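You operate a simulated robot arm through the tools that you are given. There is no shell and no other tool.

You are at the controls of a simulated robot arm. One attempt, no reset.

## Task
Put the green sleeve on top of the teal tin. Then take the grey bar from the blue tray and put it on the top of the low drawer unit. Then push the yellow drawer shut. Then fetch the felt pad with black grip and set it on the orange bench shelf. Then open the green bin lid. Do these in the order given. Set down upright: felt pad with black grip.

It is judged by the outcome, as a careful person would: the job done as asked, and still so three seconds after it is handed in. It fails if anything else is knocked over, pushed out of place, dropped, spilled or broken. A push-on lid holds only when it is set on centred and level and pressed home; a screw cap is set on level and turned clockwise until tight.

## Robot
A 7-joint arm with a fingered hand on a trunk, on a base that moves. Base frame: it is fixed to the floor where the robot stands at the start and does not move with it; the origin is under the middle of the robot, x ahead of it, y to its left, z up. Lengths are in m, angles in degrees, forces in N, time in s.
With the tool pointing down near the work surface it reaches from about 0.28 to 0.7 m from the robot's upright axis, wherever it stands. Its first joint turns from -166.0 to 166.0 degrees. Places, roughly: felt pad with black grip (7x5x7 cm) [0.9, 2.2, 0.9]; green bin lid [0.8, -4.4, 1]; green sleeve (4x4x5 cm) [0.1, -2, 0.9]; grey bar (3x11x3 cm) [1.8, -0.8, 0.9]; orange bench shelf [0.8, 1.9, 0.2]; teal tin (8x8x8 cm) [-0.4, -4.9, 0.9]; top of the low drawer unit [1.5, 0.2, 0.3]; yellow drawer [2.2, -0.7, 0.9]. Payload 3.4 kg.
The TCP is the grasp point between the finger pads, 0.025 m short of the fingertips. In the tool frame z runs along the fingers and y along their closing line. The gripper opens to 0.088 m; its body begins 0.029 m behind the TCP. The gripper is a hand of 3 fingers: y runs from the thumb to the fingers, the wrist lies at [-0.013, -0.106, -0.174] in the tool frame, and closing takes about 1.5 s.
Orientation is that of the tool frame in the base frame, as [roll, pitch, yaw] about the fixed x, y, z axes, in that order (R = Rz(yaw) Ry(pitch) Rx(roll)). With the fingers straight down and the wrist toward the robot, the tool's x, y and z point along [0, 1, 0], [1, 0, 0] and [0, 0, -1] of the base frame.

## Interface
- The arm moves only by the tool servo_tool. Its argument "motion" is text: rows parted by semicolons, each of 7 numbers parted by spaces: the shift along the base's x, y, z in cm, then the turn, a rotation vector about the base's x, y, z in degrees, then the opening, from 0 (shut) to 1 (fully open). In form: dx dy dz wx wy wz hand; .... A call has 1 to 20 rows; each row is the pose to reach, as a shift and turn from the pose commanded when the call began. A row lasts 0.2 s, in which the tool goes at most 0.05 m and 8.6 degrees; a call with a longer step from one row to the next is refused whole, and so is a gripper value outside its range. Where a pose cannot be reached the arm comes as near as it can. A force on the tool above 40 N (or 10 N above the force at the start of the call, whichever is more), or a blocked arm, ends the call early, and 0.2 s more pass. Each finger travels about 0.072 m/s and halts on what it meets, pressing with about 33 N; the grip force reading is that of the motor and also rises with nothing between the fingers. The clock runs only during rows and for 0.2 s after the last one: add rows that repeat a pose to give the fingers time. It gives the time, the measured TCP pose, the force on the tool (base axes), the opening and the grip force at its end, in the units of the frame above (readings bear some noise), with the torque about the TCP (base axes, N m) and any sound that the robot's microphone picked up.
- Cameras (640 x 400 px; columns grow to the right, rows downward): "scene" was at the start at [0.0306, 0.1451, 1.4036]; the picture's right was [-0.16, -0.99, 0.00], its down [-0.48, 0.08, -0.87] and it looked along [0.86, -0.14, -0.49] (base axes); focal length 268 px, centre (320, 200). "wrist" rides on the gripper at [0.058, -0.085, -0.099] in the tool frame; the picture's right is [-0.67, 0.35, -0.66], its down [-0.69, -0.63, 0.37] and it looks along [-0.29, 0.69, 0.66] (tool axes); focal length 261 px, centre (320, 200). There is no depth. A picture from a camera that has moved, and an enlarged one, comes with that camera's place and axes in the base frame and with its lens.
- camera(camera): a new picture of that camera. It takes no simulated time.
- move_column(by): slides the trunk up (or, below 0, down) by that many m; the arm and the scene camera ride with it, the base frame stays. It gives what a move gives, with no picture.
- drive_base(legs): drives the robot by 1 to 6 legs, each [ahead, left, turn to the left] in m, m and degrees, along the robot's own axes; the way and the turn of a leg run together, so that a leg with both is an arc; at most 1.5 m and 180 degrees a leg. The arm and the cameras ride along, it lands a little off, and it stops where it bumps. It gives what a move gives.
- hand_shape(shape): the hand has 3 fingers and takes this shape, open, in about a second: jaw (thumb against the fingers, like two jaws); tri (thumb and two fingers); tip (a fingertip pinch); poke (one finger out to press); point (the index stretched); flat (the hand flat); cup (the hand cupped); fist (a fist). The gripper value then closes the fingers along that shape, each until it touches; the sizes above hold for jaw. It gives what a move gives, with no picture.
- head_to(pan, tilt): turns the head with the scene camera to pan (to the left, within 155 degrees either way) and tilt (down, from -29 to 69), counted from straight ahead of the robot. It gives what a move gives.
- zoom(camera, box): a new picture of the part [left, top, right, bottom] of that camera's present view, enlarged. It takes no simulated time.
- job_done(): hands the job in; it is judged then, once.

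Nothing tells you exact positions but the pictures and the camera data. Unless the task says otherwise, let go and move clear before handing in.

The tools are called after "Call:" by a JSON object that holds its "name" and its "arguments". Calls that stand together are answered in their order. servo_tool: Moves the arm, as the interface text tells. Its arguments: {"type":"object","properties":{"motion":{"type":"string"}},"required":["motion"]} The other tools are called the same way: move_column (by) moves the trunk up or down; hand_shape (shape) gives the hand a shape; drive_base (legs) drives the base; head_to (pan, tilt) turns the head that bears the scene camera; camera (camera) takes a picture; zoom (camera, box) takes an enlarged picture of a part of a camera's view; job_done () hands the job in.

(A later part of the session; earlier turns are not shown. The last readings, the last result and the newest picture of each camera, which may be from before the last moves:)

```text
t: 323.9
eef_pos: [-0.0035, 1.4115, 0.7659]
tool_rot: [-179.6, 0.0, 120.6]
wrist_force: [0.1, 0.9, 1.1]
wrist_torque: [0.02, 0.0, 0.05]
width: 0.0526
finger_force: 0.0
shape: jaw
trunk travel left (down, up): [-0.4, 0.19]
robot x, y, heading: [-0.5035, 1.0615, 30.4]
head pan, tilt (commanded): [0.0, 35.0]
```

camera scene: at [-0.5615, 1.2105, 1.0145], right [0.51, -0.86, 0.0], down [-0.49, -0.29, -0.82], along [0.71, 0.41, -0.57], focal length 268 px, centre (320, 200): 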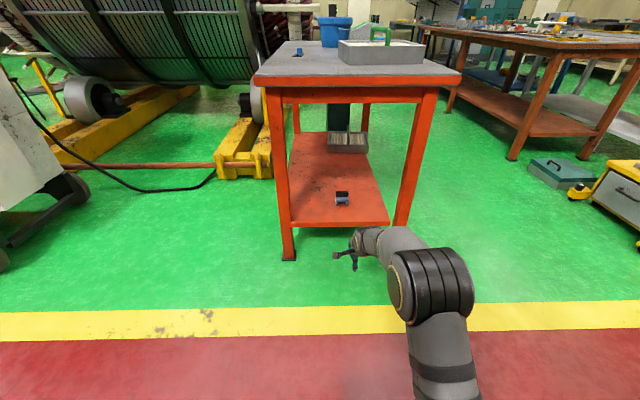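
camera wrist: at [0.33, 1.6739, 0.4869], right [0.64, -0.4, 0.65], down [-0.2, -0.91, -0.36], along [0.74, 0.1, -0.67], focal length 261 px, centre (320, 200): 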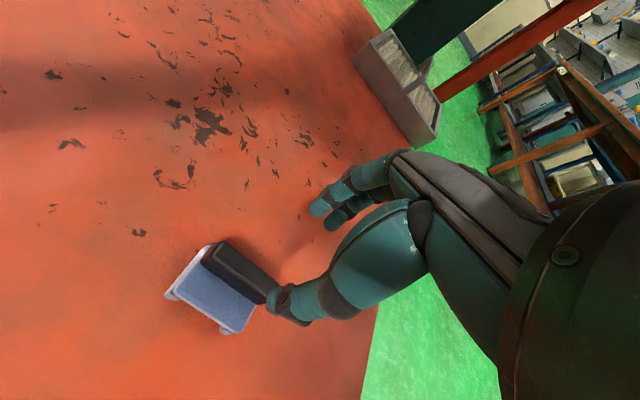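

The pad stands well. Raising the arm now (with smaller steps).

Call:
{"name": "servo_tool", "arguments": {"motion": "-1.5 -0.9 4.5 0 0 0 0.6; -3 -1.8 9 0 0 0 0.6; -4.5 -2.7 13.5 0 0 0 0.6; -6 -3.6 18 0 0 0 0.6; -7.5 -4.5 22.5 0 0 0 0.6; -9 -5.4 27 0 0 0 0.6; -10.5 -6.3 31 0 0 0 0.6; -11 -6.5 33 0 0 0 0.6; -11 -6.5 33 0 0 0 0.6"}}

Call:
{"name": "zoom", "arguments": {"camera": "scene", "box": [260, 170, 420, 300]}}

```text
t: 325.9
eef_pos: [-0.1149, 1.3497, 1.0982]
tool_rot: [-179.6, 0.1, 120.5]
wrist_force: [-0.3, 0.2, 0.4]
wrist_torque: [0.05, 0.01, -0.04]
width: 0.0525
finger_force: 0.1
shape: jaw
trunk travel left (down, up): [-0.4, 0.19]
robot x, y, heading: [-0.5091, 1.0589, 30.5]
head pan, tilt (commanded): [0.0, 35.0]
```

```text
3.08 times, centred on (340, 235) of scene
camera zoom: at [-0.5615, 1.2105, 1.3945], right [0.51, -0.86, 0.0], down [-0.49, -0.29, -0.82], along [0.71, 0.41, -0.57], focal length 823 px, centre (258, 92)
```

zoom: 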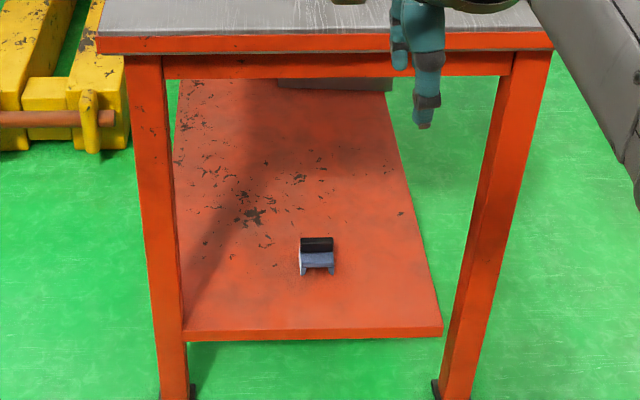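

Pad confirmed upright. Last task: the green bin. Driving back along the aisle to the wall bench.

Call:
{"name": "drive_base", "arguments": {"legs": [[0, 0, -90], [1.5, 0, 0], [1.5, 0, 0]]}}

Call:
{"name": "head_to", "arguments": {"pan": -20, "tilt": 25}}

Call:
{"name": "camera", "arguments": {"camera": "scene"}}

```text
t: 344.2
eef_pos: [1.344, -1.8921, 1.0972]
tool_rot: [-179.6, 0.1, 32.0]
wrist_force: [-0.2, 0.2, 0.0]
wrist_torque: [0.02, 0.02, 0.03]
width: 0.0525
finger_force: 0.1
shape: jaw
trunk travel left (down, up): [-0.4, 0.19]
robot x, y, heading: [1.0436, -1.506, -58.2]
head pan, tilt (commanded): [0.0, 35.0]
```

```text
t: 345.0
eef_pos: [1.3444, -1.8922, 1.0974]
tool_rot: [-179.6, 0.1, 32.1]
wrist_force: [-0.6, 0.4, 0.8]
wrist_torque: [-0.01, 0.0, 0.0]
width: 0.0525
finger_force: 0.1
shape: jaw
trunk travel left (down, up): [-0.4, 0.19]
robot x, y, heading: [1.0418, -1.5102, -58.1]
head pan, tilt (commanded): [-20.0, 25.0]
```

```text
taken
camera scene: at [1.1662, -1.4617, 1.4102], right [-0.98, -0.21, 0.0], down [-0.09, 0.41, -0.91], along [0.19, -0.89, -0.42], focal length 268 px, centre (320, 200)
```

scene: 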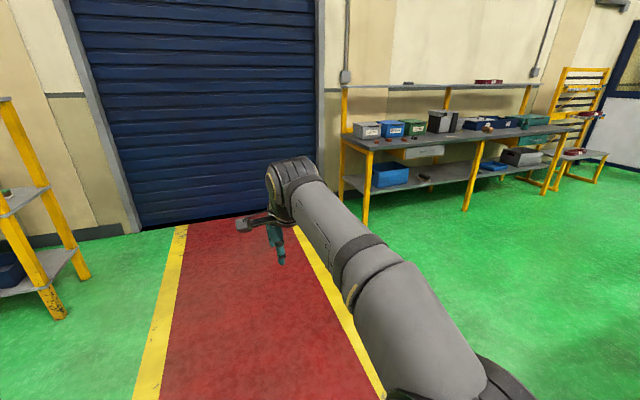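

Call:
{"name": "drive_base", "arguments": {"legs": [[0.9, 0, 0], [0, -1.45, -1]]}}

Call:
{"name": "head_to", "arguments": {"pan": 5, "tilt": 25}}

Call:
{"name": "camera", "arguments": {"camera": "scene"}}

```text
t: 356.9
eef_pos: [0.4588, -3.433, 1.0974]
tool_rot: [-179.6, 0.2, 28.0]
wrist_force: [0.0, -0.6, -0.9]
wrist_torque: [0.03, -0.02, 0.0]
width: 0.0524
finger_force: 0.3
shape: jaw
trunk travel left (down, up): [-0.4, 0.19]
robot x, y, heading: [0.1828, -3.0283, -62.0]
head pan, tilt (commanded): [-20.0, 25.0]
```

```text
t: 357.8
eef_pos: [0.4589, -3.4319, 1.0967]
tool_rot: [-179.6, 0.1, 28.0]
wrist_force: [-0.3, 0.4, -0.1]
wrist_torque: [-0.01, -0.01, -0.01]
width: 0.0527
finger_force: 0.1
shape: jaw
trunk travel left (down, up): [-0.4, 0.19]
robot x, y, heading: [0.1865, -3.029, -62.2]
head pan, tilt (commanded): [5.0, 25.0]
```

```text
taken
camera scene: at [0.3477, -2.9777, 1.4103], right [-0.84, -0.54, 0.0], down [-0.23, 0.35, -0.91], along [0.49, -0.76, -0.42], focal length 268 px, centre (320, 200)
```

scene: 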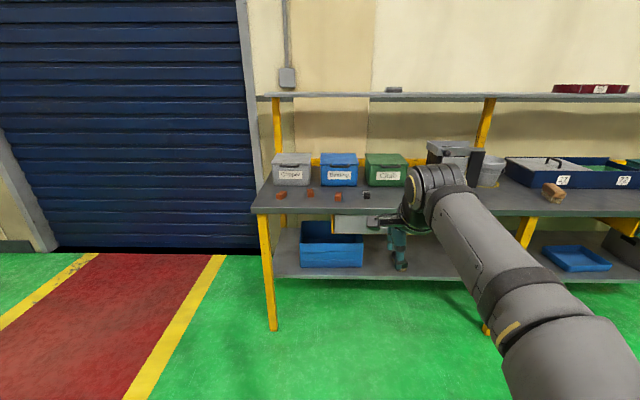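

Call:
{"name": "zoom", "arguments": {"camera": "scene", "box": [260, 130, 420, 230]}}

```text
4.00 times, centred on (340, 180) of scene
camera zoom: at [0.3477, -2.9777, 1.4103], right [-0.84, -0.54, 0.0], down [-0.23, 0.35, -0.91], along [0.49, -0.76, -0.42], focal length 1070 px, centre (240, 280)
```

zoom: 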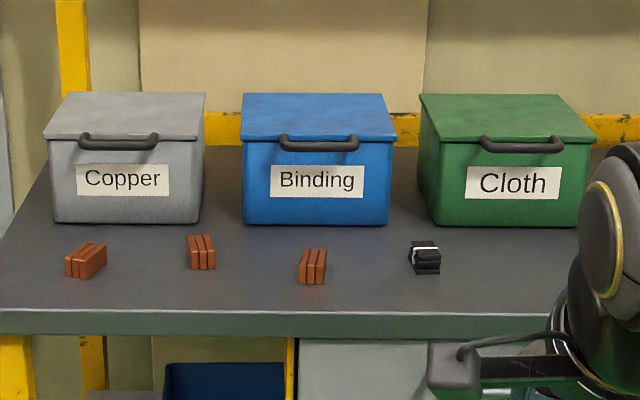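

The green "Cloth" bin is hinged at the back with a bar handle on the lid's front at z≈0.98. I'll drive closer and raise the trunk for a better look at its geometry.

Call:
{"name": "drive_base", "arguments": {"legs": [[0.5, -0.126, 2.5]]}}

Call:
{"name": "move_column", "arguments": {"by": 0.19}}

Call:
{"name": "head_to", "arguments": {"pan": 0, "tilt": 25}}

Call:
{"name": "camera", "arguments": {"camera": "scene"}}

Call:
{"name": "camera", "arguments": {"camera": "wrist"}}

```text
t: 360.9
eef_pos: [0.6193, -3.9387, 1.0971]
tool_rot: [-179.6, 0.2, 30.6]
wrist_force: [0.5, 0.4, -0.2]
wrist_torque: [0.01, 0.0, -0.01]
width: 0.0526
finger_force: 0.1
shape: jaw
trunk travel left (down, up): [-0.4, 0.19]
robot x, y, heading: [0.329, -3.545, -59.5]
head pan, tilt (commanded): [5.0, 25.0]
```

```text
t: 363.0
eef_pos: [0.6198, -3.9386, 1.2873]
tool_rot: [-179.6, 0.0, 30.4]
wrist_force: [-0.1, -0.2, -0.4]
wrist_torque: [0.0, -0.02, 0.0]
width: 0.0524
finger_force: 0.0
shape: jaw
trunk travel left (down, up): [-0.59, 0.0]
robot x, y, heading: [0.3279, -3.5493, -59.9]
head pan, tilt (commanded): [5.0, 25.0]
```

```text
t: 363.7
eef_pos: [0.6199, -3.9391, 1.2863]
tool_rot: [-179.6, 0.1, 30.5]
wrist_force: [-0.1, 0.2, -0.2]
wrist_torque: [0.02, -0.02, 0.02]
width: 0.0524
finger_force: 0.1
shape: jaw
trunk travel left (down, up): [-0.59, 0.0]
robot x, y, heading: [0.3287, -3.5505, -59.8]
head pan, tilt (commanded): [0.0, 25.0]
```

```text
taken
camera scene: at [0.4825, -3.4937, 1.6003], right [-0.86, -0.51, 0.0], down [-0.21, 0.36, -0.91], along [0.46, -0.78, -0.42], focal length 268 px, centre (320, 200)
```

scene: 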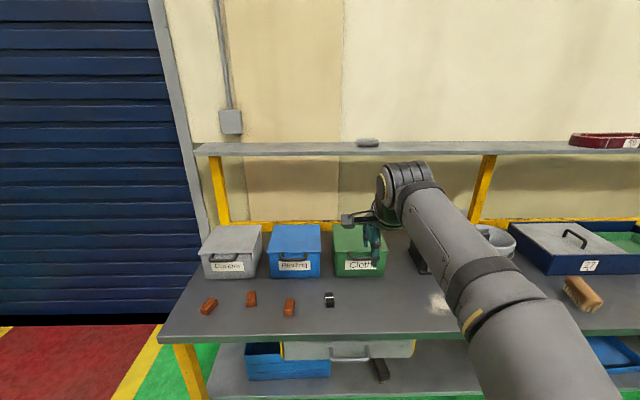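

```text
taken
camera wrist: at [0.6268, -3.8362, 1.3878], right [-0.4, -0.64, 0.65], down [-0.91, 0.2, -0.36], along [0.1, -0.74, -0.67], focal length 261 px, centre (320, 200)
```

wrist: 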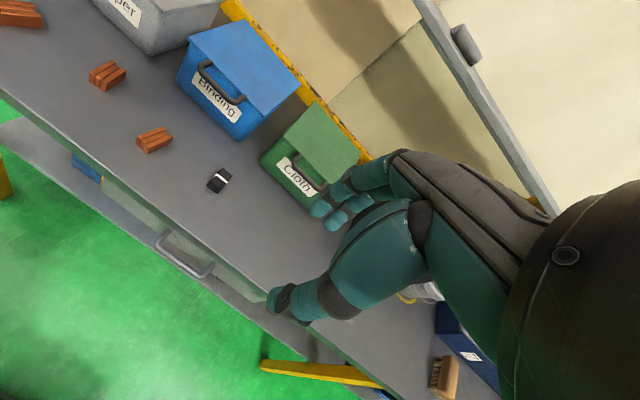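

Call:
{"name": "zoom", "arguments": {"camera": "wrist", "box": [160, 10, 380, 230]}}

Call:
{"name": "zoom", "arguments": {"camera": "scene", "box": [190, 190, 410, 320]}}

```text
1.82 times, centred on (270, 120) of wrist
camera zoom: at [0.6268, -3.8362, 1.3878], right [-0.4, -0.64, 0.65], down [-0.91, 0.2, -0.36], along [0.1, -0.74, -0.67], focal length 474 px, centre (411, 346)
```

zoom: 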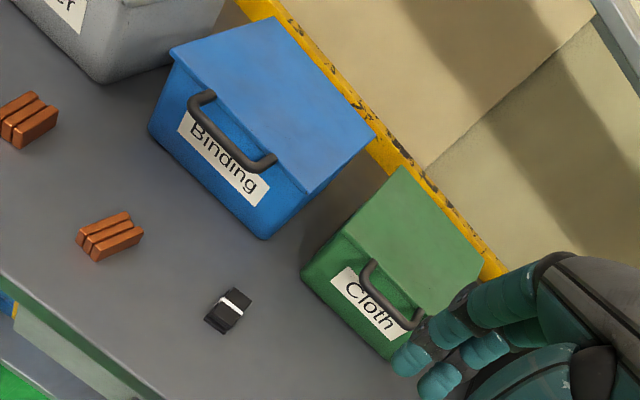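

```text
2.91 times, centred on (300, 255) of scene
camera zoom: at [0.4825, -3.4937, 1.6003], right [-0.86, -0.51, 0.0], down [-0.21, 0.36, -0.91], along [0.46, -0.78, -0.42], focal length 778 px, centre (378, 40)
```

zoom: 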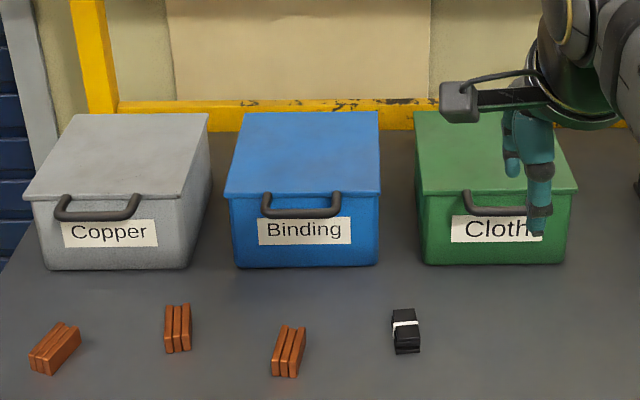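

Lid front edge is ≈4.08 m along the facing direction, hinge ≈4.30, z≈0.99; the handle bar projects ~4 cm in front. I'll drive closer, then test a forward-tilted closed hand to lift the bar from below.

Call:
{"name": "servo_tool", "arguments": {"motion": "-2 3.5 0 0 0 0 0.4; -4 7 0 0 0 0 0.2; -6 10.4 0 0 0 0 0; -6 10.4 0 0 0 0 0; -6 10.4 0 0 0 0 0"}}

Call:
{"name": "drive_base", "arguments": {"legs": [[0.33, 0, 0]]}}

Call:
{"name": "camera", "arguments": {"camera": "scene"}}

```text
t: 364.9
eef_pos: [0.561, -3.837, 1.2892]
tool_rot: [-179.6, 0.2, 30.5]
wrist_force: [0.5, 0.0, -0.1]
wrist_torque: [0.0, -0.01, 0.01]
width: 0.0
finger_force: 32.6
shape: jaw
trunk travel left (down, up): [-0.59, 0.0]
robot x, y, heading: [0.3249, -3.5487, -59.4]
head pan, tilt (commanded): [0.0, 25.0]
```

```text
t: 367.1
eef_pos: [0.7342, -4.1271, 1.2889]
tool_rot: [-179.6, 0.2, 30.7]
wrist_force: [0.9, -0.3, 0.6]
wrist_torque: [-0.02, -0.01, 0.01]
width: 0.0
finger_force: 32.9
shape: jaw
trunk travel left (down, up): [-0.59, 0.0]
robot x, y, heading: [0.5002, -3.8382, -59.6]
head pan, tilt (commanded): [0.0, 25.0]
```

```text
taken
camera scene: at [0.6542, -3.7845, 1.6002], right [-0.86, -0.51, 0.0], down [-0.22, 0.36, -0.91], along [0.46, -0.78, -0.42], focal length 268 px, centre (320, 200)
```

scene: 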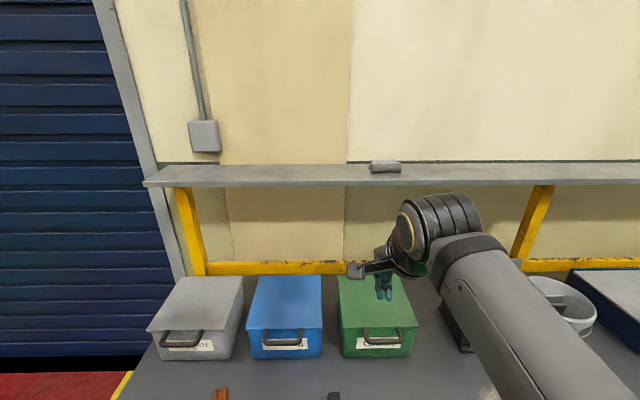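

Call:
{"name": "head_to", "arguments": {"pan": 0, "tilt": 45}}

Call:
{"name": "zoom", "arguments": {"camera": "scene", "box": [280, 80, 460, 260]}}

Call:
{"name": "camera", "arguments": {"camera": "wrist"}}

```text
t: 367.9
eef_pos: [0.7345, -4.1257, 1.2884]
tool_rot: [-179.6, 0.1, 30.8]
wrist_force: [-0.4, 0.0, 0.0]
wrist_torque: [0.01, 0.03, 0.02]
width: 0.0
finger_force: 33.2
shape: jaw
trunk travel left (down, up): [-0.59, 0.0]
robot x, y, heading: [0.4998, -3.8402, -59.2]
head pan, tilt (commanded): [0.0, 45.0]
```

```text
2.22 times, centred on (370, 170) of scene
camera zoom: at [0.6482, -3.7745, 1.5698], right [-0.86, -0.51, 0.0], down [-0.36, 0.61, -0.71], along [0.36, -0.61, -0.71], focal length 594 px, centre (209, 267)
```

zoom: 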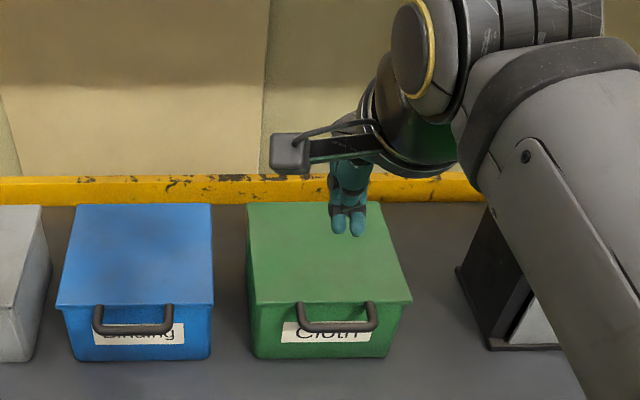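

```text
taken
camera wrist: at [0.7408, -4.0231, 1.39], right [-0.39, -0.65, 0.65], down [-0.91, 0.19, -0.36], along [0.11, -0.74, -0.67], focal length 261 px, centre (320, 200)
```

wrist: 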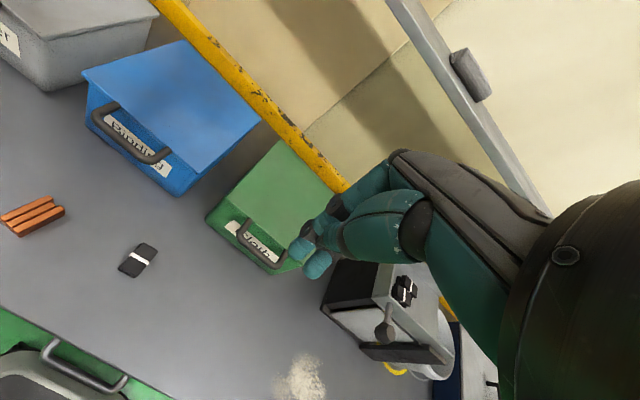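

Handle bar confirmed at about e2=4.05, z≈0.985. Moving the closed hand over, then tilting it forward 60° in free air above the lid.

Call:
{"name": "servo_tool", "arguments": {"motion": "0.4 -3.5 -2 0 0 0 0; 0.8 -7 -4 0 0 0 0; 1.2 -10.5 -6 0 0 0 0; 1.6 -14 -8 0 0 0 0; 2 -17.5 -10 0 0 0 0; 2 -17.5 -10 -7.3 -4.3 0 0; 2 -17.5 -10 -14.6 -8.6 0 0; 2 -17.5 -10 -21.9 -12.9 0 0; 2 -17.5 -10 -29.2 -17.2 0 0; 2 -17.5 -10 -36.5 -21.5 0 0; 2 -17.5 -10 -43.8 -25.8 0 0; 2 -17.5 -10 -51.1 -30.1 0 0; 2 -17.5 -10 -51.1 -30.1 0 0"}}

Call:
{"name": "camera", "arguments": {"camera": "scene"}}

Call:
{"name": "camera", "arguments": {"camera": "wrist"}}

```text
t: 370.7
eef_pos: [0.7544, -4.3002, 1.1897]
tool_rot: [121.1, 0.2, 30.7]
wrist_force: [0.7, 0.5, -0.5]
wrist_torque: [0.02, 0.0, 0.03]
width: 0.0
finger_force: 32.8
shape: jaw
trunk travel left (down, up): [-0.59, 0.0]
robot x, y, heading: [0.4991, -3.8378, -59.1]
head pan, tilt (commanded): [0.0, 45.0]
```

```text
taken
camera scene: at [0.6481, -3.7745, 1.5697], right [-0.86, -0.51, 0.0], down [-0.36, 0.61, -0.71], along [0.36, -0.61, -0.71], focal length 268 px, centre (320, 200)
```

scene: 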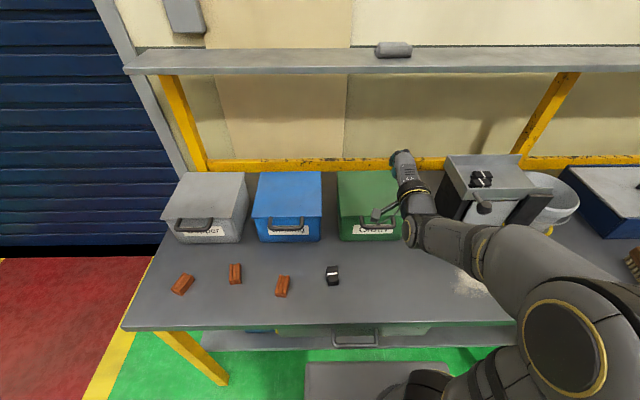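

```text
taken
camera wrist: at [0.7374, -4.1594, 1.1677], right [-0.77, -0.01, 0.64], down [-0.6, -0.34, -0.73], along [0.23, -0.94, 0.25], focal length 261 px, centre (320, 200)
```

wrist: 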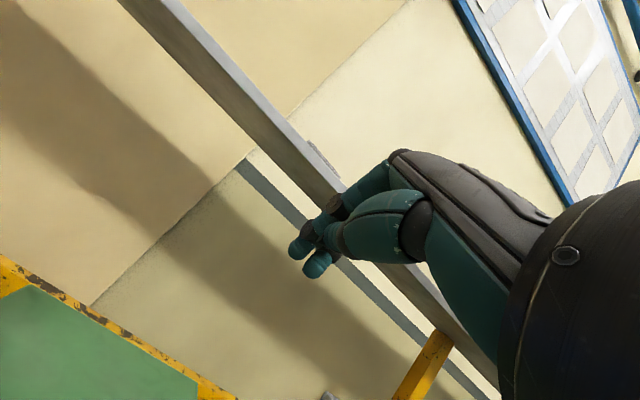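

The 60° tilt works. Now pulling back in front of the handle at this height, before lowering with the trunk.

Call:
{"name": "servo_tool", "arguments": {"motion": "-1.5 2.6 0 0 0 0 0; -3.1 5.2 0 0 0 0 0; -4.6 7.7 0 0 0 0 0; -6.1 10.3 0 0 0 0 0; -6.1 10.3 0 0 0 0 0"}}

Call:
{"name": "camera", "arguments": {"camera": "scene"}}

```text
t: 371.9
eef_pos: [0.7088, -4.2569, 1.2281]
tool_rot: [121.2, 0.3, 30.7]
wrist_force: [0.2, -0.6, 0.0]
wrist_torque: [-0.03, -0.01, -0.02]
width: 0.0002
finger_force: 32.7
shape: jaw
out of reach, approached as far as the arm can: row 2, 3, 4, 5
trunk travel left (down, up): [-0.59, 0.0]
robot x, y, heading: [0.5003, -3.8398, -59.5]
head pan, tilt (commanded): [0.0, 45.0]
```

```text
taken
camera scene: at [0.6491, -3.775, 1.5696], right [-0.86, -0.51, 0.0], down [-0.36, 0.61, -0.71], along [0.36, -0.61, -0.71], focal length 268 px, centre (320, 200)
```

scene: 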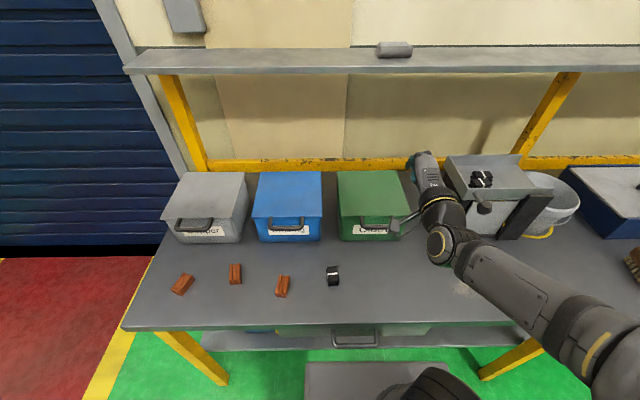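

With this tilt the arm can't come closer, so I'll back the base 12 cm instead, then lower the trunk so the fingers come in front of and below the handle.

Call:
{"name": "drive_base", "arguments": {"legs": [[-0.12, 0, 0]]}}

Call:
{"name": "move_column", "arguments": {"by": -0.24}}

Call:
{"name": "camera", "arguments": {"camera": "scene"}}

Call:
{"name": "camera", "arguments": {"camera": "wrist"}}

```text
t: 373.1
eef_pos: [0.6461, -4.1539, 1.2268]
tool_rot: [121.0, 0.3, 30.6]
wrist_force: [0.9, 0.0, 0.2]
wrist_torque: [-0.01, -0.01, 0.0]
width: 0.0
finger_force: 32.9
shape: jaw
trunk travel left (down, up): [-0.59, 0.0]
robot x, y, heading: [0.4428, -3.7346, -59.1]
head pan, tilt (commanded): [0.0, 45.0]
```

```text
t: 375.6
eef_pos: [0.6472, -4.1541, 0.9877]
tool_rot: [121.2, 0.3, 30.7]
wrist_force: [0.5, -1.0, 0.1]
wrist_torque: [-0.01, 0.02, -0.03]
width: 0.0
finger_force: 33.6
shape: jaw
trunk travel left (down, up): [-0.35, 0.24]
robot x, y, heading: [0.4388, -3.7366, -59.4]
head pan, tilt (commanded): [0.0, 45.0]
```

```text
taken
camera scene: at [0.5877, -3.6725, 1.3297], right [-0.86, -0.51, 0.0], down [-0.36, 0.61, -0.71], along [0.36, -0.61, -0.71], focal length 268 px, centre (320, 200)
```

scene: 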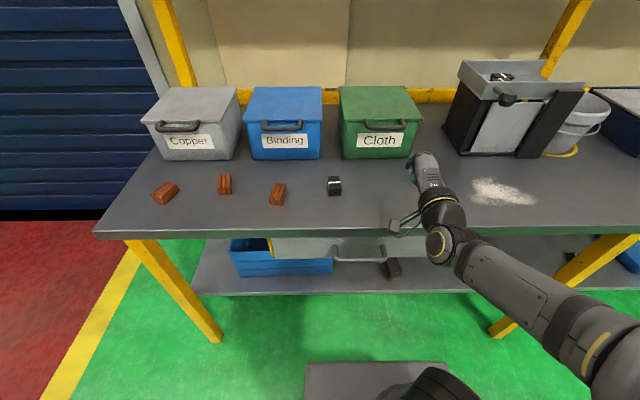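

```text
taken
camera wrist: at [0.631, -4.0133, 0.9662], right [-0.77, -0.01, 0.64], down [-0.6, -0.34, -0.72], along [0.23, -0.94, 0.25], focal length 261 px, centre (320, 200)
```

wrist: 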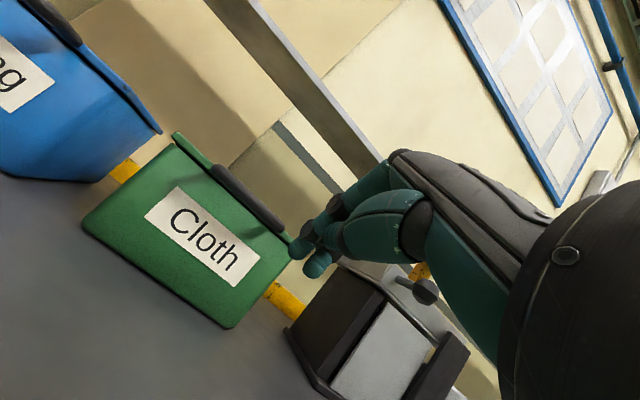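

Bar height confirmed at z≈0.986. Now lowering slightly and moving toward the handle, checking the pose response first.

Call:
{"name": "servo_tool", "arguments": {"motion": "0.5 0.3 -1 0 0 0 0; 1.0 0.6 -2 0 0 0 0; 1.9 1.1 -3.5 0 0 0 0; 3.4 -1.4 -4 0 0 0 0; 3.4 -1.4 -4 0 0 0 0"}}

Call:
{"name": "camera", "arguments": {"camera": "wrist"}}

```text
t: 376.8
eef_pos: [0.6814, -4.1697, 0.9485]
tool_rot: [121.1, 0.3, 30.6]
wrist_force: [-0.2, 0.2, 0.9]
wrist_torque: [0.0, 0.02, 0.0]
width: 0.0001
finger_force: 33.0
shape: jaw
out of reach, approached as far as the arm can: row 1, 2, 3
trunk travel left (down, up): [-0.35, 0.24]
robot x, y, heading: [0.4411, -3.737, -59.3]
head pan, tilt (commanded): [0.0, 45.0]
```

```text
taken
camera wrist: at [0.6651, -4.0281, 0.927], right [-0.77, -0.01, 0.64], down [-0.6, -0.34, -0.72], along [0.23, -0.94, 0.25], focal length 261 px, centre (320, 200)
```

wrist: 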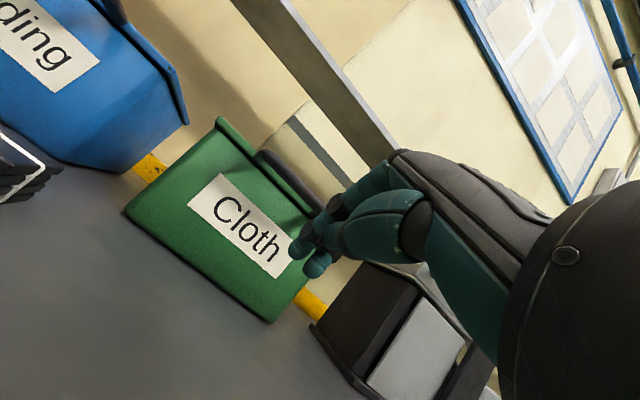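

Position responds correctly. Moving forward so the fingers are under the bar.

Call:
{"name": "servo_tool", "arguments": {"motion": "1.3 -2.2 0 0 0 0 0; 2.6 -4.5 0 0 0 0 0; 4 -6.7 0 0 0 0 0; 5.2 -8.8 0 0 0 0 0; 5.2 -8.8 0 0 0 0 0"}}

Call:
{"name": "camera", "arguments": {"camera": "wrist"}}

Call:
{"name": "zoom", "arguments": {"camera": "scene", "box": [310, 70, 490, 250]}}

```text
t: 378.0
eef_pos: [0.7321, -4.2579, 0.946]
tool_rot: [121.1, 0.3, 30.7]
wrist_force: [0.6, -0.9, -0.3]
wrist_torque: [-0.01, -0.01, 0.0]
width: 0.0001
finger_force: 33.3
shape: jaw
trunk travel left (down, up): [-0.35, 0.24]
robot x, y, heading: [0.4404, -3.7355, -58.8]
head pan, tilt (commanded): [0.0, 45.0]
```

```text
taken
camera wrist: at [0.7157, -4.1171, 0.9261], right [-0.77, -0.01, 0.64], down [-0.6, -0.34, -0.72], along [0.23, -0.94, 0.25], focal length 261 px, centre (320, 200)
```

wrist: 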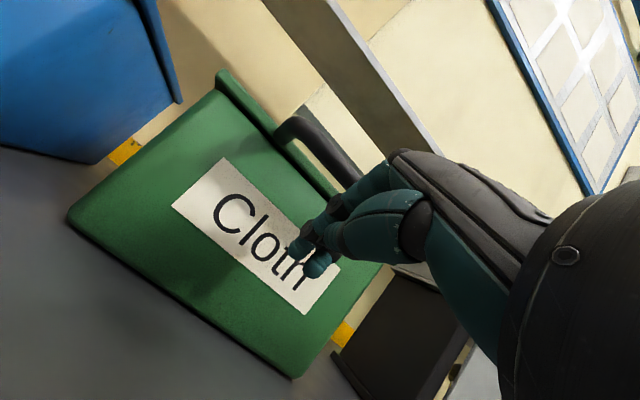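

```text
2.22 times, centred on (400, 160) of scene
camera zoom: at [0.5878, -3.6726, 1.3297], right [-0.86, -0.51, 0.0], down [-0.36, 0.61, -0.71], along [0.36, -0.61, -0.71], focal length 594 px, centre (142, 289)
```

zoom: 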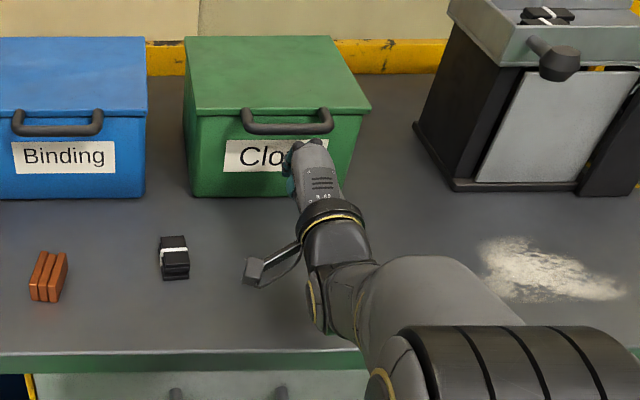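

The fingers are under the handle with ~2 cm gap. Raising the trunk 5 cm to take up the gap and start lifting the lid.

Call:
{"name": "move_column", "arguments": {"by": 0.05}}

Call:
{"name": "zoom", "arguments": {"camera": "scene", "box": [310, 70, 490, 250]}}

Call:
{"name": "camera", "arguments": {"camera": "wrist"}}

```text
t: 379.0
eef_pos: [0.7313, -4.2569, 0.9979]
tool_rot: [121.1, 0.2, 30.7]
wrist_force: [0.4, 0.3, -1.2]
wrist_torque: [0.02, 0.0, -0.02]
width: 0.0
finger_force: 33.2
shape: jaw
trunk travel left (down, up): [-0.4, 0.19]
robot x, y, heading: [0.4388, -3.7359, -59.0]
head pan, tilt (commanded): [0.0, 45.0]
```

```text
2.22 times, centred on (400, 160) of scene
camera zoom: at [0.5878, -3.6726, 1.3797], right [-0.86, -0.51, 0.0], down [-0.36, 0.61, -0.71], along [0.36, -0.61, -0.71], focal length 594 px, centre (142, 289)
```

zoom: 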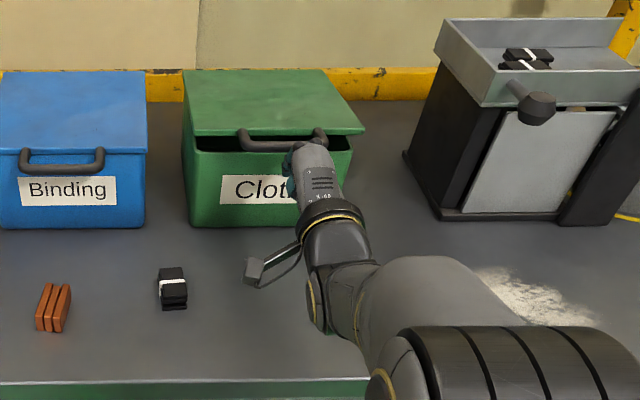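

```text
taken
camera wrist: at [0.7156, -4.1168, 0.9764], right [-0.77, -0.01, 0.64], down [-0.6, -0.34, -0.72], along [0.23, -0.94, 0.26], focal length 261 px, centre (320, 200)
```

wrist: 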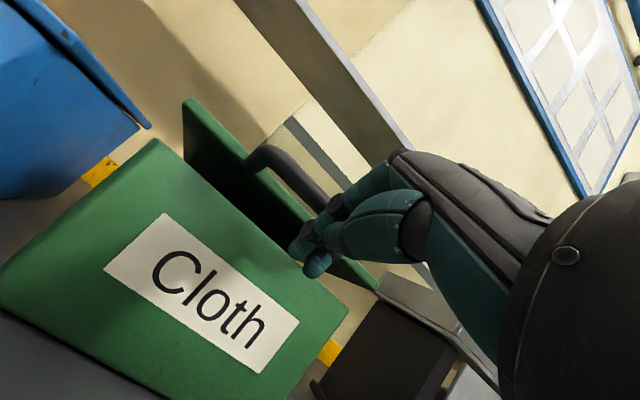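

The lid is lifting on the fingers with almost no force. Continuing: trunk up 5 cm, then moving forward a little to follow the arc.

Call:
{"name": "move_column", "arguments": {"by": 0.05}}

Call:
{"name": "servo_tool", "arguments": {"motion": "0.4 -0.7 0 0 0 0 0; 0.8 -1.3 0 0 0 0 0; 1.1 -1.9 0.3 0 0 0 0; 1.1 -1.9 0.3 0 0 0 0"}}

Call:
{"name": "camera", "arguments": {"camera": "wrist"}}

Call:
{"name": "zoom", "arguments": {"camera": "scene", "box": [310, 70, 490, 250]}}

```text
t: 379.9
eef_pos: [0.731, -4.258, 1.0483]
tool_rot: [121.1, 0.3, 30.7]
wrist_force: [0.2, 1.4, -1.2]
wrist_torque: [0.01, 0.02, 0.01]
width: 0.0
finger_force: 33.1
shape: jaw
trunk travel left (down, up): [-0.45, 0.14]
robot x, y, heading: [0.4393, -3.7369, -59.2]
head pan, tilt (commanded): [0.0, 45.0]
```

```text
t: 380.9
eef_pos: [0.7412, -4.2745, 1.0541]
tool_rot: [120.7, 0.3, 30.6]
wrist_force: [-9.9, 18.9, 6.4]
wrist_torque: [-0.54, -0.21, -0.2]
width: 0.0
finger_force: 33.1
shape: jaw
trunk travel left (down, up): [-0.45, 0.14]
robot x, y, heading: [0.4386, -3.7348, -59.1]
head pan, tilt (commanded): [0.0, 45.0]
```

```text
taken
camera wrist: at [0.7244, -4.1334, 1.0319], right [-0.77, -0.01, 0.64], down [-0.6, -0.34, -0.72], along [0.23, -0.94, 0.26], focal length 261 px, centre (320, 200)
```

wrist: 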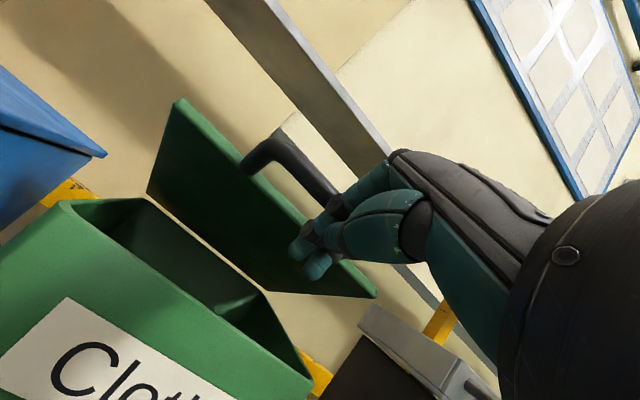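

```text
2.22 times, centred on (400, 160) of scene
camera zoom: at [0.5854, -3.6679, 1.4298], right [-0.86, -0.51, 0.0], down [-0.36, 0.61, -0.71], along [0.36, -0.61, -0.7], focal length 594 px, centre (142, 289)
```

zoom: 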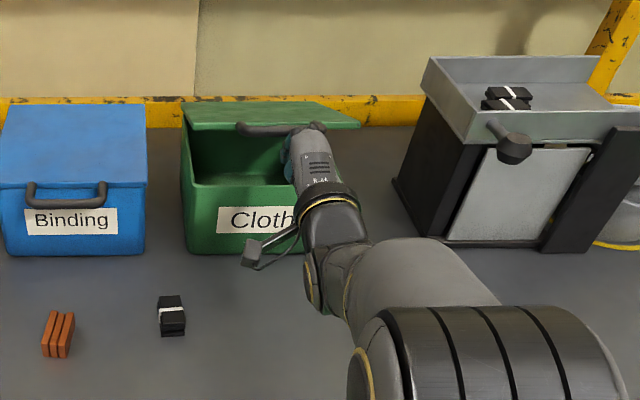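

The lid is up ~20°, but pushing forward pressed the bar into the knuckles (21 N back). I'll back off slightly and follow the arc with more upward motion.

Call:
{"name": "servo_tool", "arguments": {"motion": "-0.41 0.69 0.5 0 0 0 0; -0.15 0.26 2 0 0 0 0; 0.26 -0.43 3.4 0 0 0 0; 0.61 -1.03 4.3 0 0 0 0; 0.61 -1.03 4.3 0 0 0 0"}}

Call:
{"name": "camera", "arguments": {"camera": "wrist"}}

Call:
{"name": "zoom", "arguments": {"camera": "scene", "box": [310, 50, 490, 230]}}

```text
t: 382.1
eef_pos: [0.7483, -4.288, 1.094]
tool_rot: [121.1, 0.3, 30.6]
wrist_force: [-2.3, 2.5, -0.1]
wrist_torque: [-0.02, -0.03, -0.04]
width: 0.0
finger_force: 32.8
shape: jaw
trunk travel left (down, up): [-0.45, 0.14]
robot x, y, heading: [0.4372, -3.7346, -59.2]
head pan, tilt (commanded): [0.0, 45.0]
```

```text
taken
camera wrist: at [0.7319, -4.1459, 1.072], right [-0.77, -0.01, 0.64], down [-0.6, -0.34, -0.72], along [0.23, -0.94, 0.26], focal length 261 px, centre (320, 200)
```

wrist: 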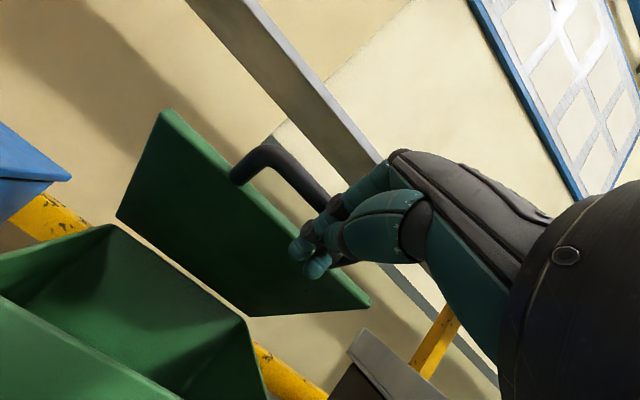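

```text
2.22 times, centred on (400, 140) of scene
camera zoom: at [0.5873, -3.672, 1.4297], right [-0.86, -0.51, 0.0], down [-0.36, 0.61, -0.71], along [0.36, -0.61, -0.71], focal length 594 px, centre (142, 333)
```

zoom: 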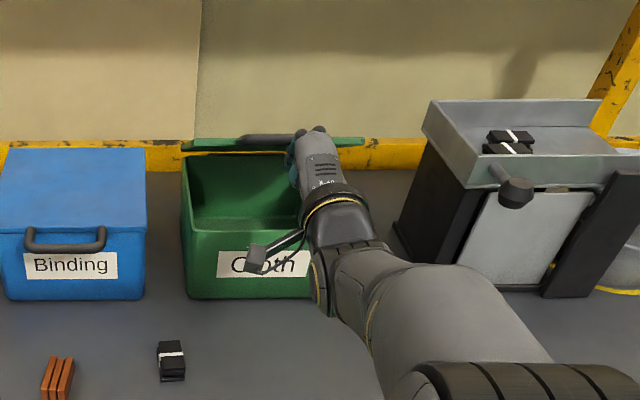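

Lid at roughly 35°, force tiny. Continuing along the arc.

Call:
{"name": "servo_tool", "arguments": {"motion": "0.5 -0.9 1.9 0 0 0 0; 1.3 -2.2 3.6 0 0 0 0; 2.1 -3.5 5.2 0 0 0 0; 3.0 -5.1 6.6 0 0 0 0; 3.0 -5.1 6.6 0 0 0 0"}}

Call:
{"name": "camera", "arguments": {"camera": "wrist"}}

Call:
{"name": "camera", "arguments": {"camera": "scene"}}

```text
t: 383.3
eef_pos: [0.7798, -4.3375, 1.1601]
tool_rot: [121.1, 0.2, 30.6]
wrist_force: [-1.9, 0.8, -0.4]
wrist_torque: [-0.02, 0.0, 0.04]
width: 0.0
finger_force: 32.0
shape: jaw
trunk travel left (down, up): [-0.45, 0.14]
robot x, y, heading: [0.4404, -3.7349, -59.2]
head pan, tilt (commanded): [0.0, 45.0]
```

```text
taken
camera wrist: at [0.7631, -4.1968, 1.1401], right [-0.77, -0.01, 0.64], down [-0.6, -0.34, -0.73], along [0.23, -0.94, 0.25], focal length 261 px, centre (320, 200)
```

wrist: 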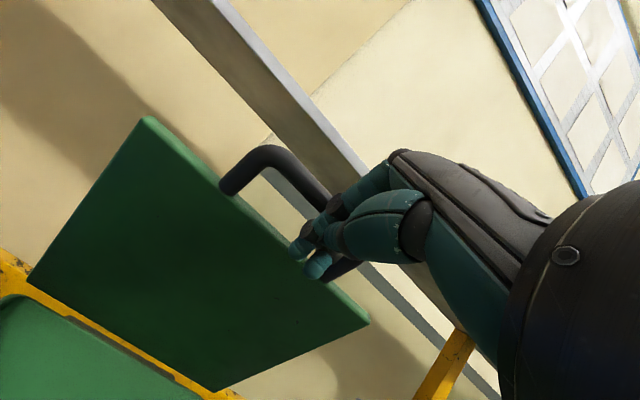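

```text
taken
camera scene: at [0.5875, -3.6724, 1.4297], right [-0.86, -0.51, 0.0], down [-0.36, 0.61, -0.71], along [0.36, -0.61, -0.71], focal length 268 px, centre (320, 200)
```

scene: 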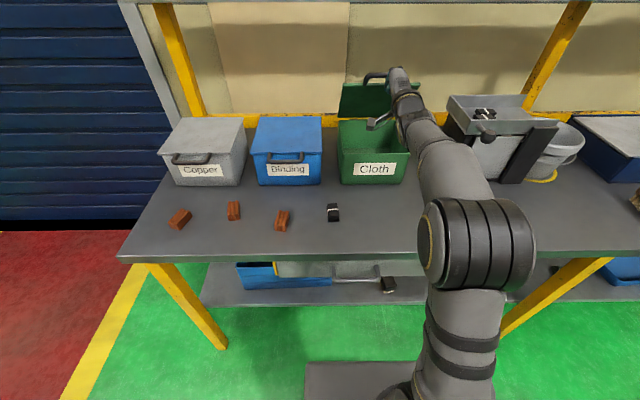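

Lid at about 50°. Continuing up and forward while easing the tilt so the fingers push more horizontally.

Call:
{"name": "servo_tool", "arguments": {"motion": "0.5 -0.9 0.9 4 2.4 0 0; 1.1 -1.9 1.7 8 4.7 0 0; 1.7 -2.9 2.4 12 7.1 0 0; 1.7 -2.9 2.4 12 7.1 0 0"}}

Call:
{"name": "camera", "arguments": {"camera": "wrist"}}

Call:
{"name": "camera", "arguments": {"camera": "scene"}}

```text
t: 384.3
eef_pos: [0.7964, -4.3667, 1.1839]
tool_rot: [135.1, 0.3, 30.5]
wrist_force: [-0.6, 0.0, 0.1]
wrist_torque: [-0.01, 0.01, 0.0]
width: 0.0
finger_force: 33.2
shape: jaw
trunk travel left (down, up): [-0.45, 0.14]
robot x, y, heading: [0.4403, -3.7371, -59.3]
head pan, tilt (commanded): [0.0, 45.0]
```

```text
taken
camera wrist: at [0.7799, -4.2246, 1.1942], right [-0.68, -0.15, 0.71], down [-0.69, -0.19, -0.7], along [0.24, -0.97, 0.02], focal length 261 px, centre (320, 200)
```

wrist: 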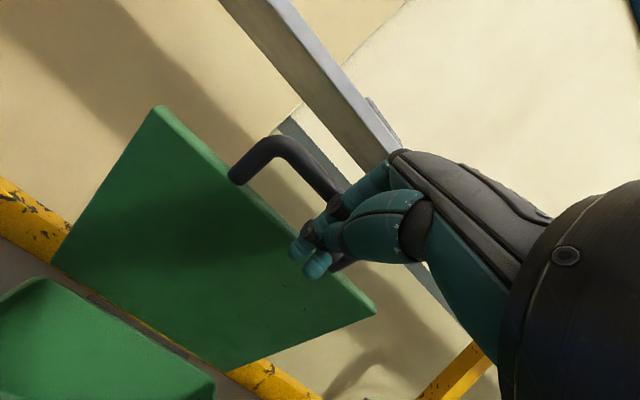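

```text
taken
camera scene: at [0.5875, -3.6725, 1.4297], right [-0.86, -0.51, 0.0], down [-0.36, 0.61, -0.71], along [0.36, -0.61, -0.71], focal length 268 px, centre (320, 200)
```

scene: 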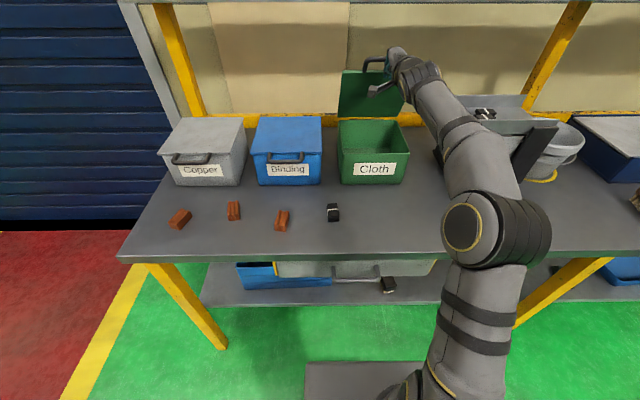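

Lid at about 60–65°. Driving forward a few centimetres to push it further back.

Call:
{"name": "drive_base", "arguments": {"legs": [[0.06, 0, 0]]}}

Call:
{"name": "camera", "arguments": {"camera": "wrist"}}

Call:
{"name": "camera", "arguments": {"camera": "scene"}}

```text
t: 385.2
eef_pos: [0.8286, -4.418, 1.1821]
tool_rot: [135.1, 0.1, 30.9]
wrist_force: [0.1, -1.1, 0.3]
wrist_torque: [-0.01, 0.02, 0.03]
width: 0.0001
finger_force: 32.7
shape: jaw
trunk travel left (down, up): [-0.45, 0.14]
robot x, y, heading: [0.4703, -3.7896, -59.0]
head pan, tilt (commanded): [0.0, 45.0]
```

```text
taken
camera wrist: at [0.8121, -4.2765, 1.1934], right [-0.68, -0.16, 0.71], down [-0.69, -0.19, -0.7], along [0.24, -0.97, 0.02], focal length 261 px, centre (320, 200)
```

wrist: 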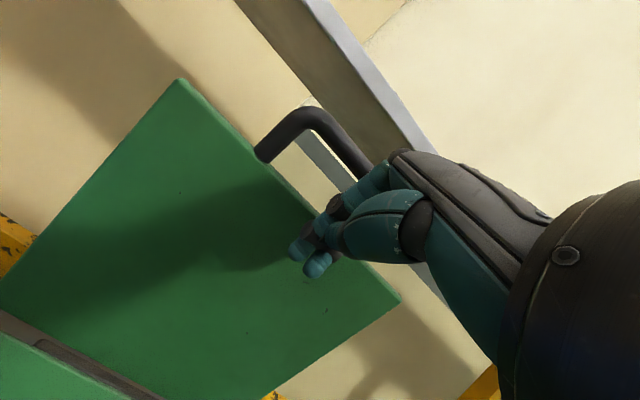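

```text
taken
camera scene: at [0.619, -3.725, 1.4296], right [-0.86, -0.51, 0.0], down [-0.36, 0.61, -0.71], along [0.36, -0.61, -0.71], focal length 268 px, centre (320, 200)
```

scene: 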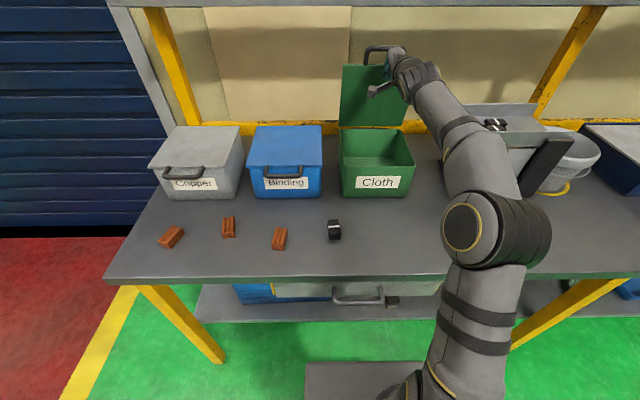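

Lid near 75–80°. Driving another 6 cm.

Call:
{"name": "drive_base", "arguments": {"legs": [[0.06, 0, 0]]}}

Call:
{"name": "camera", "arguments": {"camera": "wrist"}}

Call:
{"name": "camera", "arguments": {"camera": "scene"}}

```text
t: 386.2
eef_pos: [0.8586, -4.4714, 1.1826]
tool_rot: [135.1, 0.3, 30.6]
wrist_force: [-0.1, -1.6, 0.2]
wrist_torque: [0.01, 0.0, 0.0]
width: 0.0
finger_force: 33.2
shape: jaw
trunk travel left (down, up): [-0.45, 0.14]
robot x, y, heading: [0.503, -3.8404, -59.2]
head pan, tilt (commanded): [0.0, 45.0]
```

```text
taken
camera wrist: at [0.8418, -4.3288, 1.1932], right [-0.68, -0.15, 0.71], down [-0.69, -0.19, -0.7], along [0.24, -0.97, 0.02], focal length 261 px, centre (320, 200)
```

wrist: 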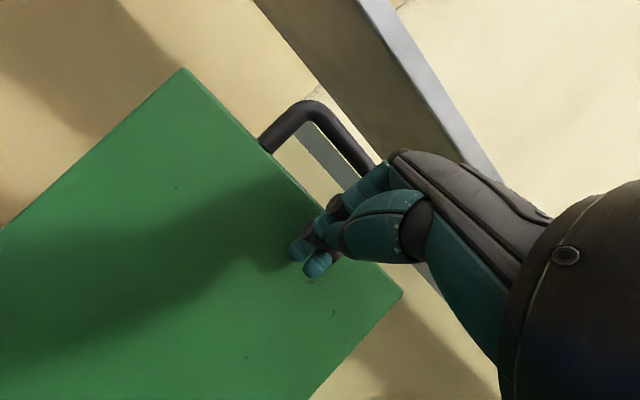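

```text
taken
camera scene: at [0.6497, -3.7769, 1.4296], right [-0.86, -0.51, 0.0], down [-0.36, 0.61, -0.71], along [0.36, -0.61, -0.71], focal length 268 px, centre (320, 200)
```

scene: 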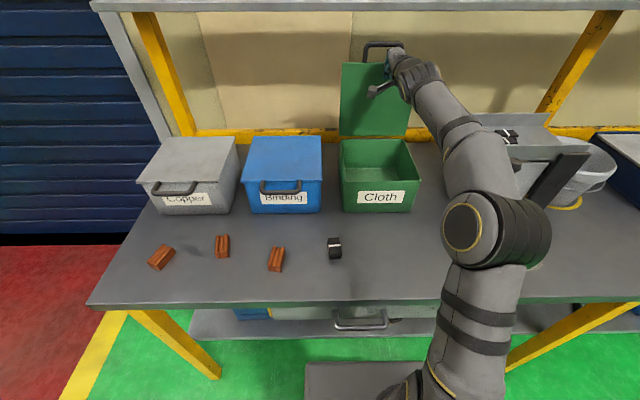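

The lid is at about 95°, just past vertical. I'll lower the fingertips on its inner face and push further back for a safe margin.

Call:
{"name": "servo_tool", "arguments": {"motion": "0 0 -2.5 0 0 0 0; 0 0 -5 0 0 0 0; 0.8 -1.3 -5 0 0 0 0; 1.5 -2.6 -5 0 0 0 0; 2.3 -3.9 -5 0 0 0 0; 2.3 -3.9 -5 0 0 0 0"}}

Call:
{"name": "camera", "arguments": {"camera": "wrist"}}

Call:
{"name": "camera", "arguments": {"camera": "scene"}}

```text
t: 387.4
eef_pos: [0.8756, -4.4976, 1.1384]
tool_rot: [134.7, 0.4, 30.4]
wrist_force: [-23.1, 40.2, 1.3]
wrist_torque: [0.4, 0.29, -0.04]
width: 0.0003
finger_force: 32.9
shape: jaw
trunk travel left (down, up): [-0.45, 0.14]
robot x, y, heading: [0.4997, -3.8362, -59.3]
head pan, tilt (commanded): [0.0, 45.0]
stopped in row 6: the force on the tool passed its limit at 52 N (the readings are from after the stop); the commanded pose is now the measured one
```

```text
taken
camera wrist: at [0.8584, -4.3556, 1.1492], right [-0.69, -0.15, 0.71], down [-0.69, -0.19, -0.7], along [0.24, -0.97, 0.03], focal length 261 px, centre (320, 200)
```

wrist: 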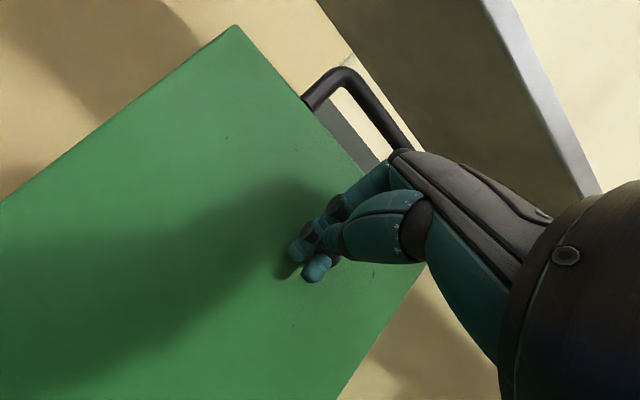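

```text
taken
camera scene: at [0.6441, -3.7674, 1.4298], right [-0.86, -0.51, 0.0], down [-0.36, 0.6, -0.71], along [0.36, -0.61, -0.7], focal length 268 px, centre (320, 200)
```

scene: 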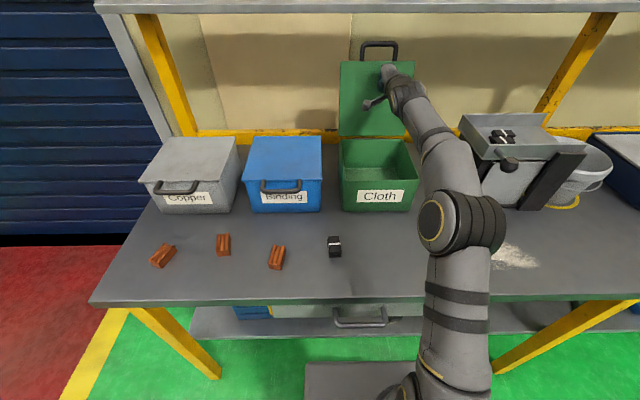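

The lid reached its stop (force rose), past vertical. Backing the hand straight out and checking the lid stays.

Call:
{"name": "servo_tool", "arguments": {"motion": "-0.5 0.9 0 0 0 0 0; -2 3.5 0 0 0 0 0; -4 6.9 0 0 0 0 0; -4 6.9 0 0 0 0 0"}}

Call:
{"name": "camera", "arguments": {"camera": "scene"}}

Call:
{"name": "camera", "arguments": {"camera": "wrist"}}

```text
t: 388.4
eef_pos: [0.8393, -4.4365, 1.1345]
tool_rot: [135.1, 0.3, 30.7]
wrist_force: [-0.2, 0.0, 0.0]
wrist_torque: [-0.02, -0.04, -0.02]
width: 0.0
finger_force: 33.2
shape: jaw
trunk travel left (down, up): [-0.45, 0.14]
robot x, y, heading: [0.4997, -3.8398, -59.7]
head pan, tilt (commanded): [0.0, 45.0]
```

```text
taken
camera scene: at [0.6492, -3.7759, 1.4297], right [-0.86, -0.51, 0.0], down [-0.36, 0.61, -0.71], along [0.36, -0.61, -0.71], focal length 268 px, centre (320, 200)
```

scene: 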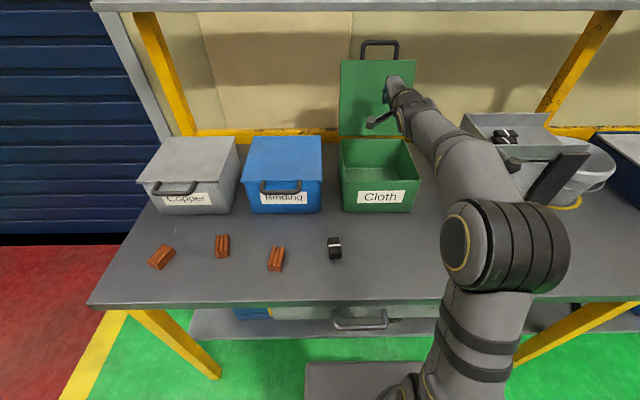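

```text
taken
camera wrist: at [0.8233, -4.2946, 1.1441], right [-0.68, -0.15, 0.71], down [-0.69, -0.19, -0.7], along [0.24, -0.97, 0.02], focal length 261 px, centre (320, 200)
```

wrist: 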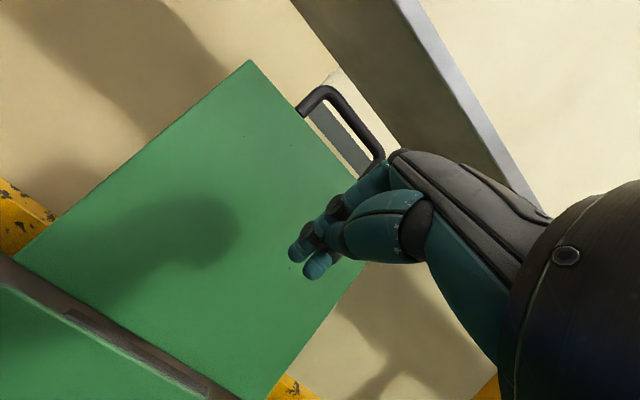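

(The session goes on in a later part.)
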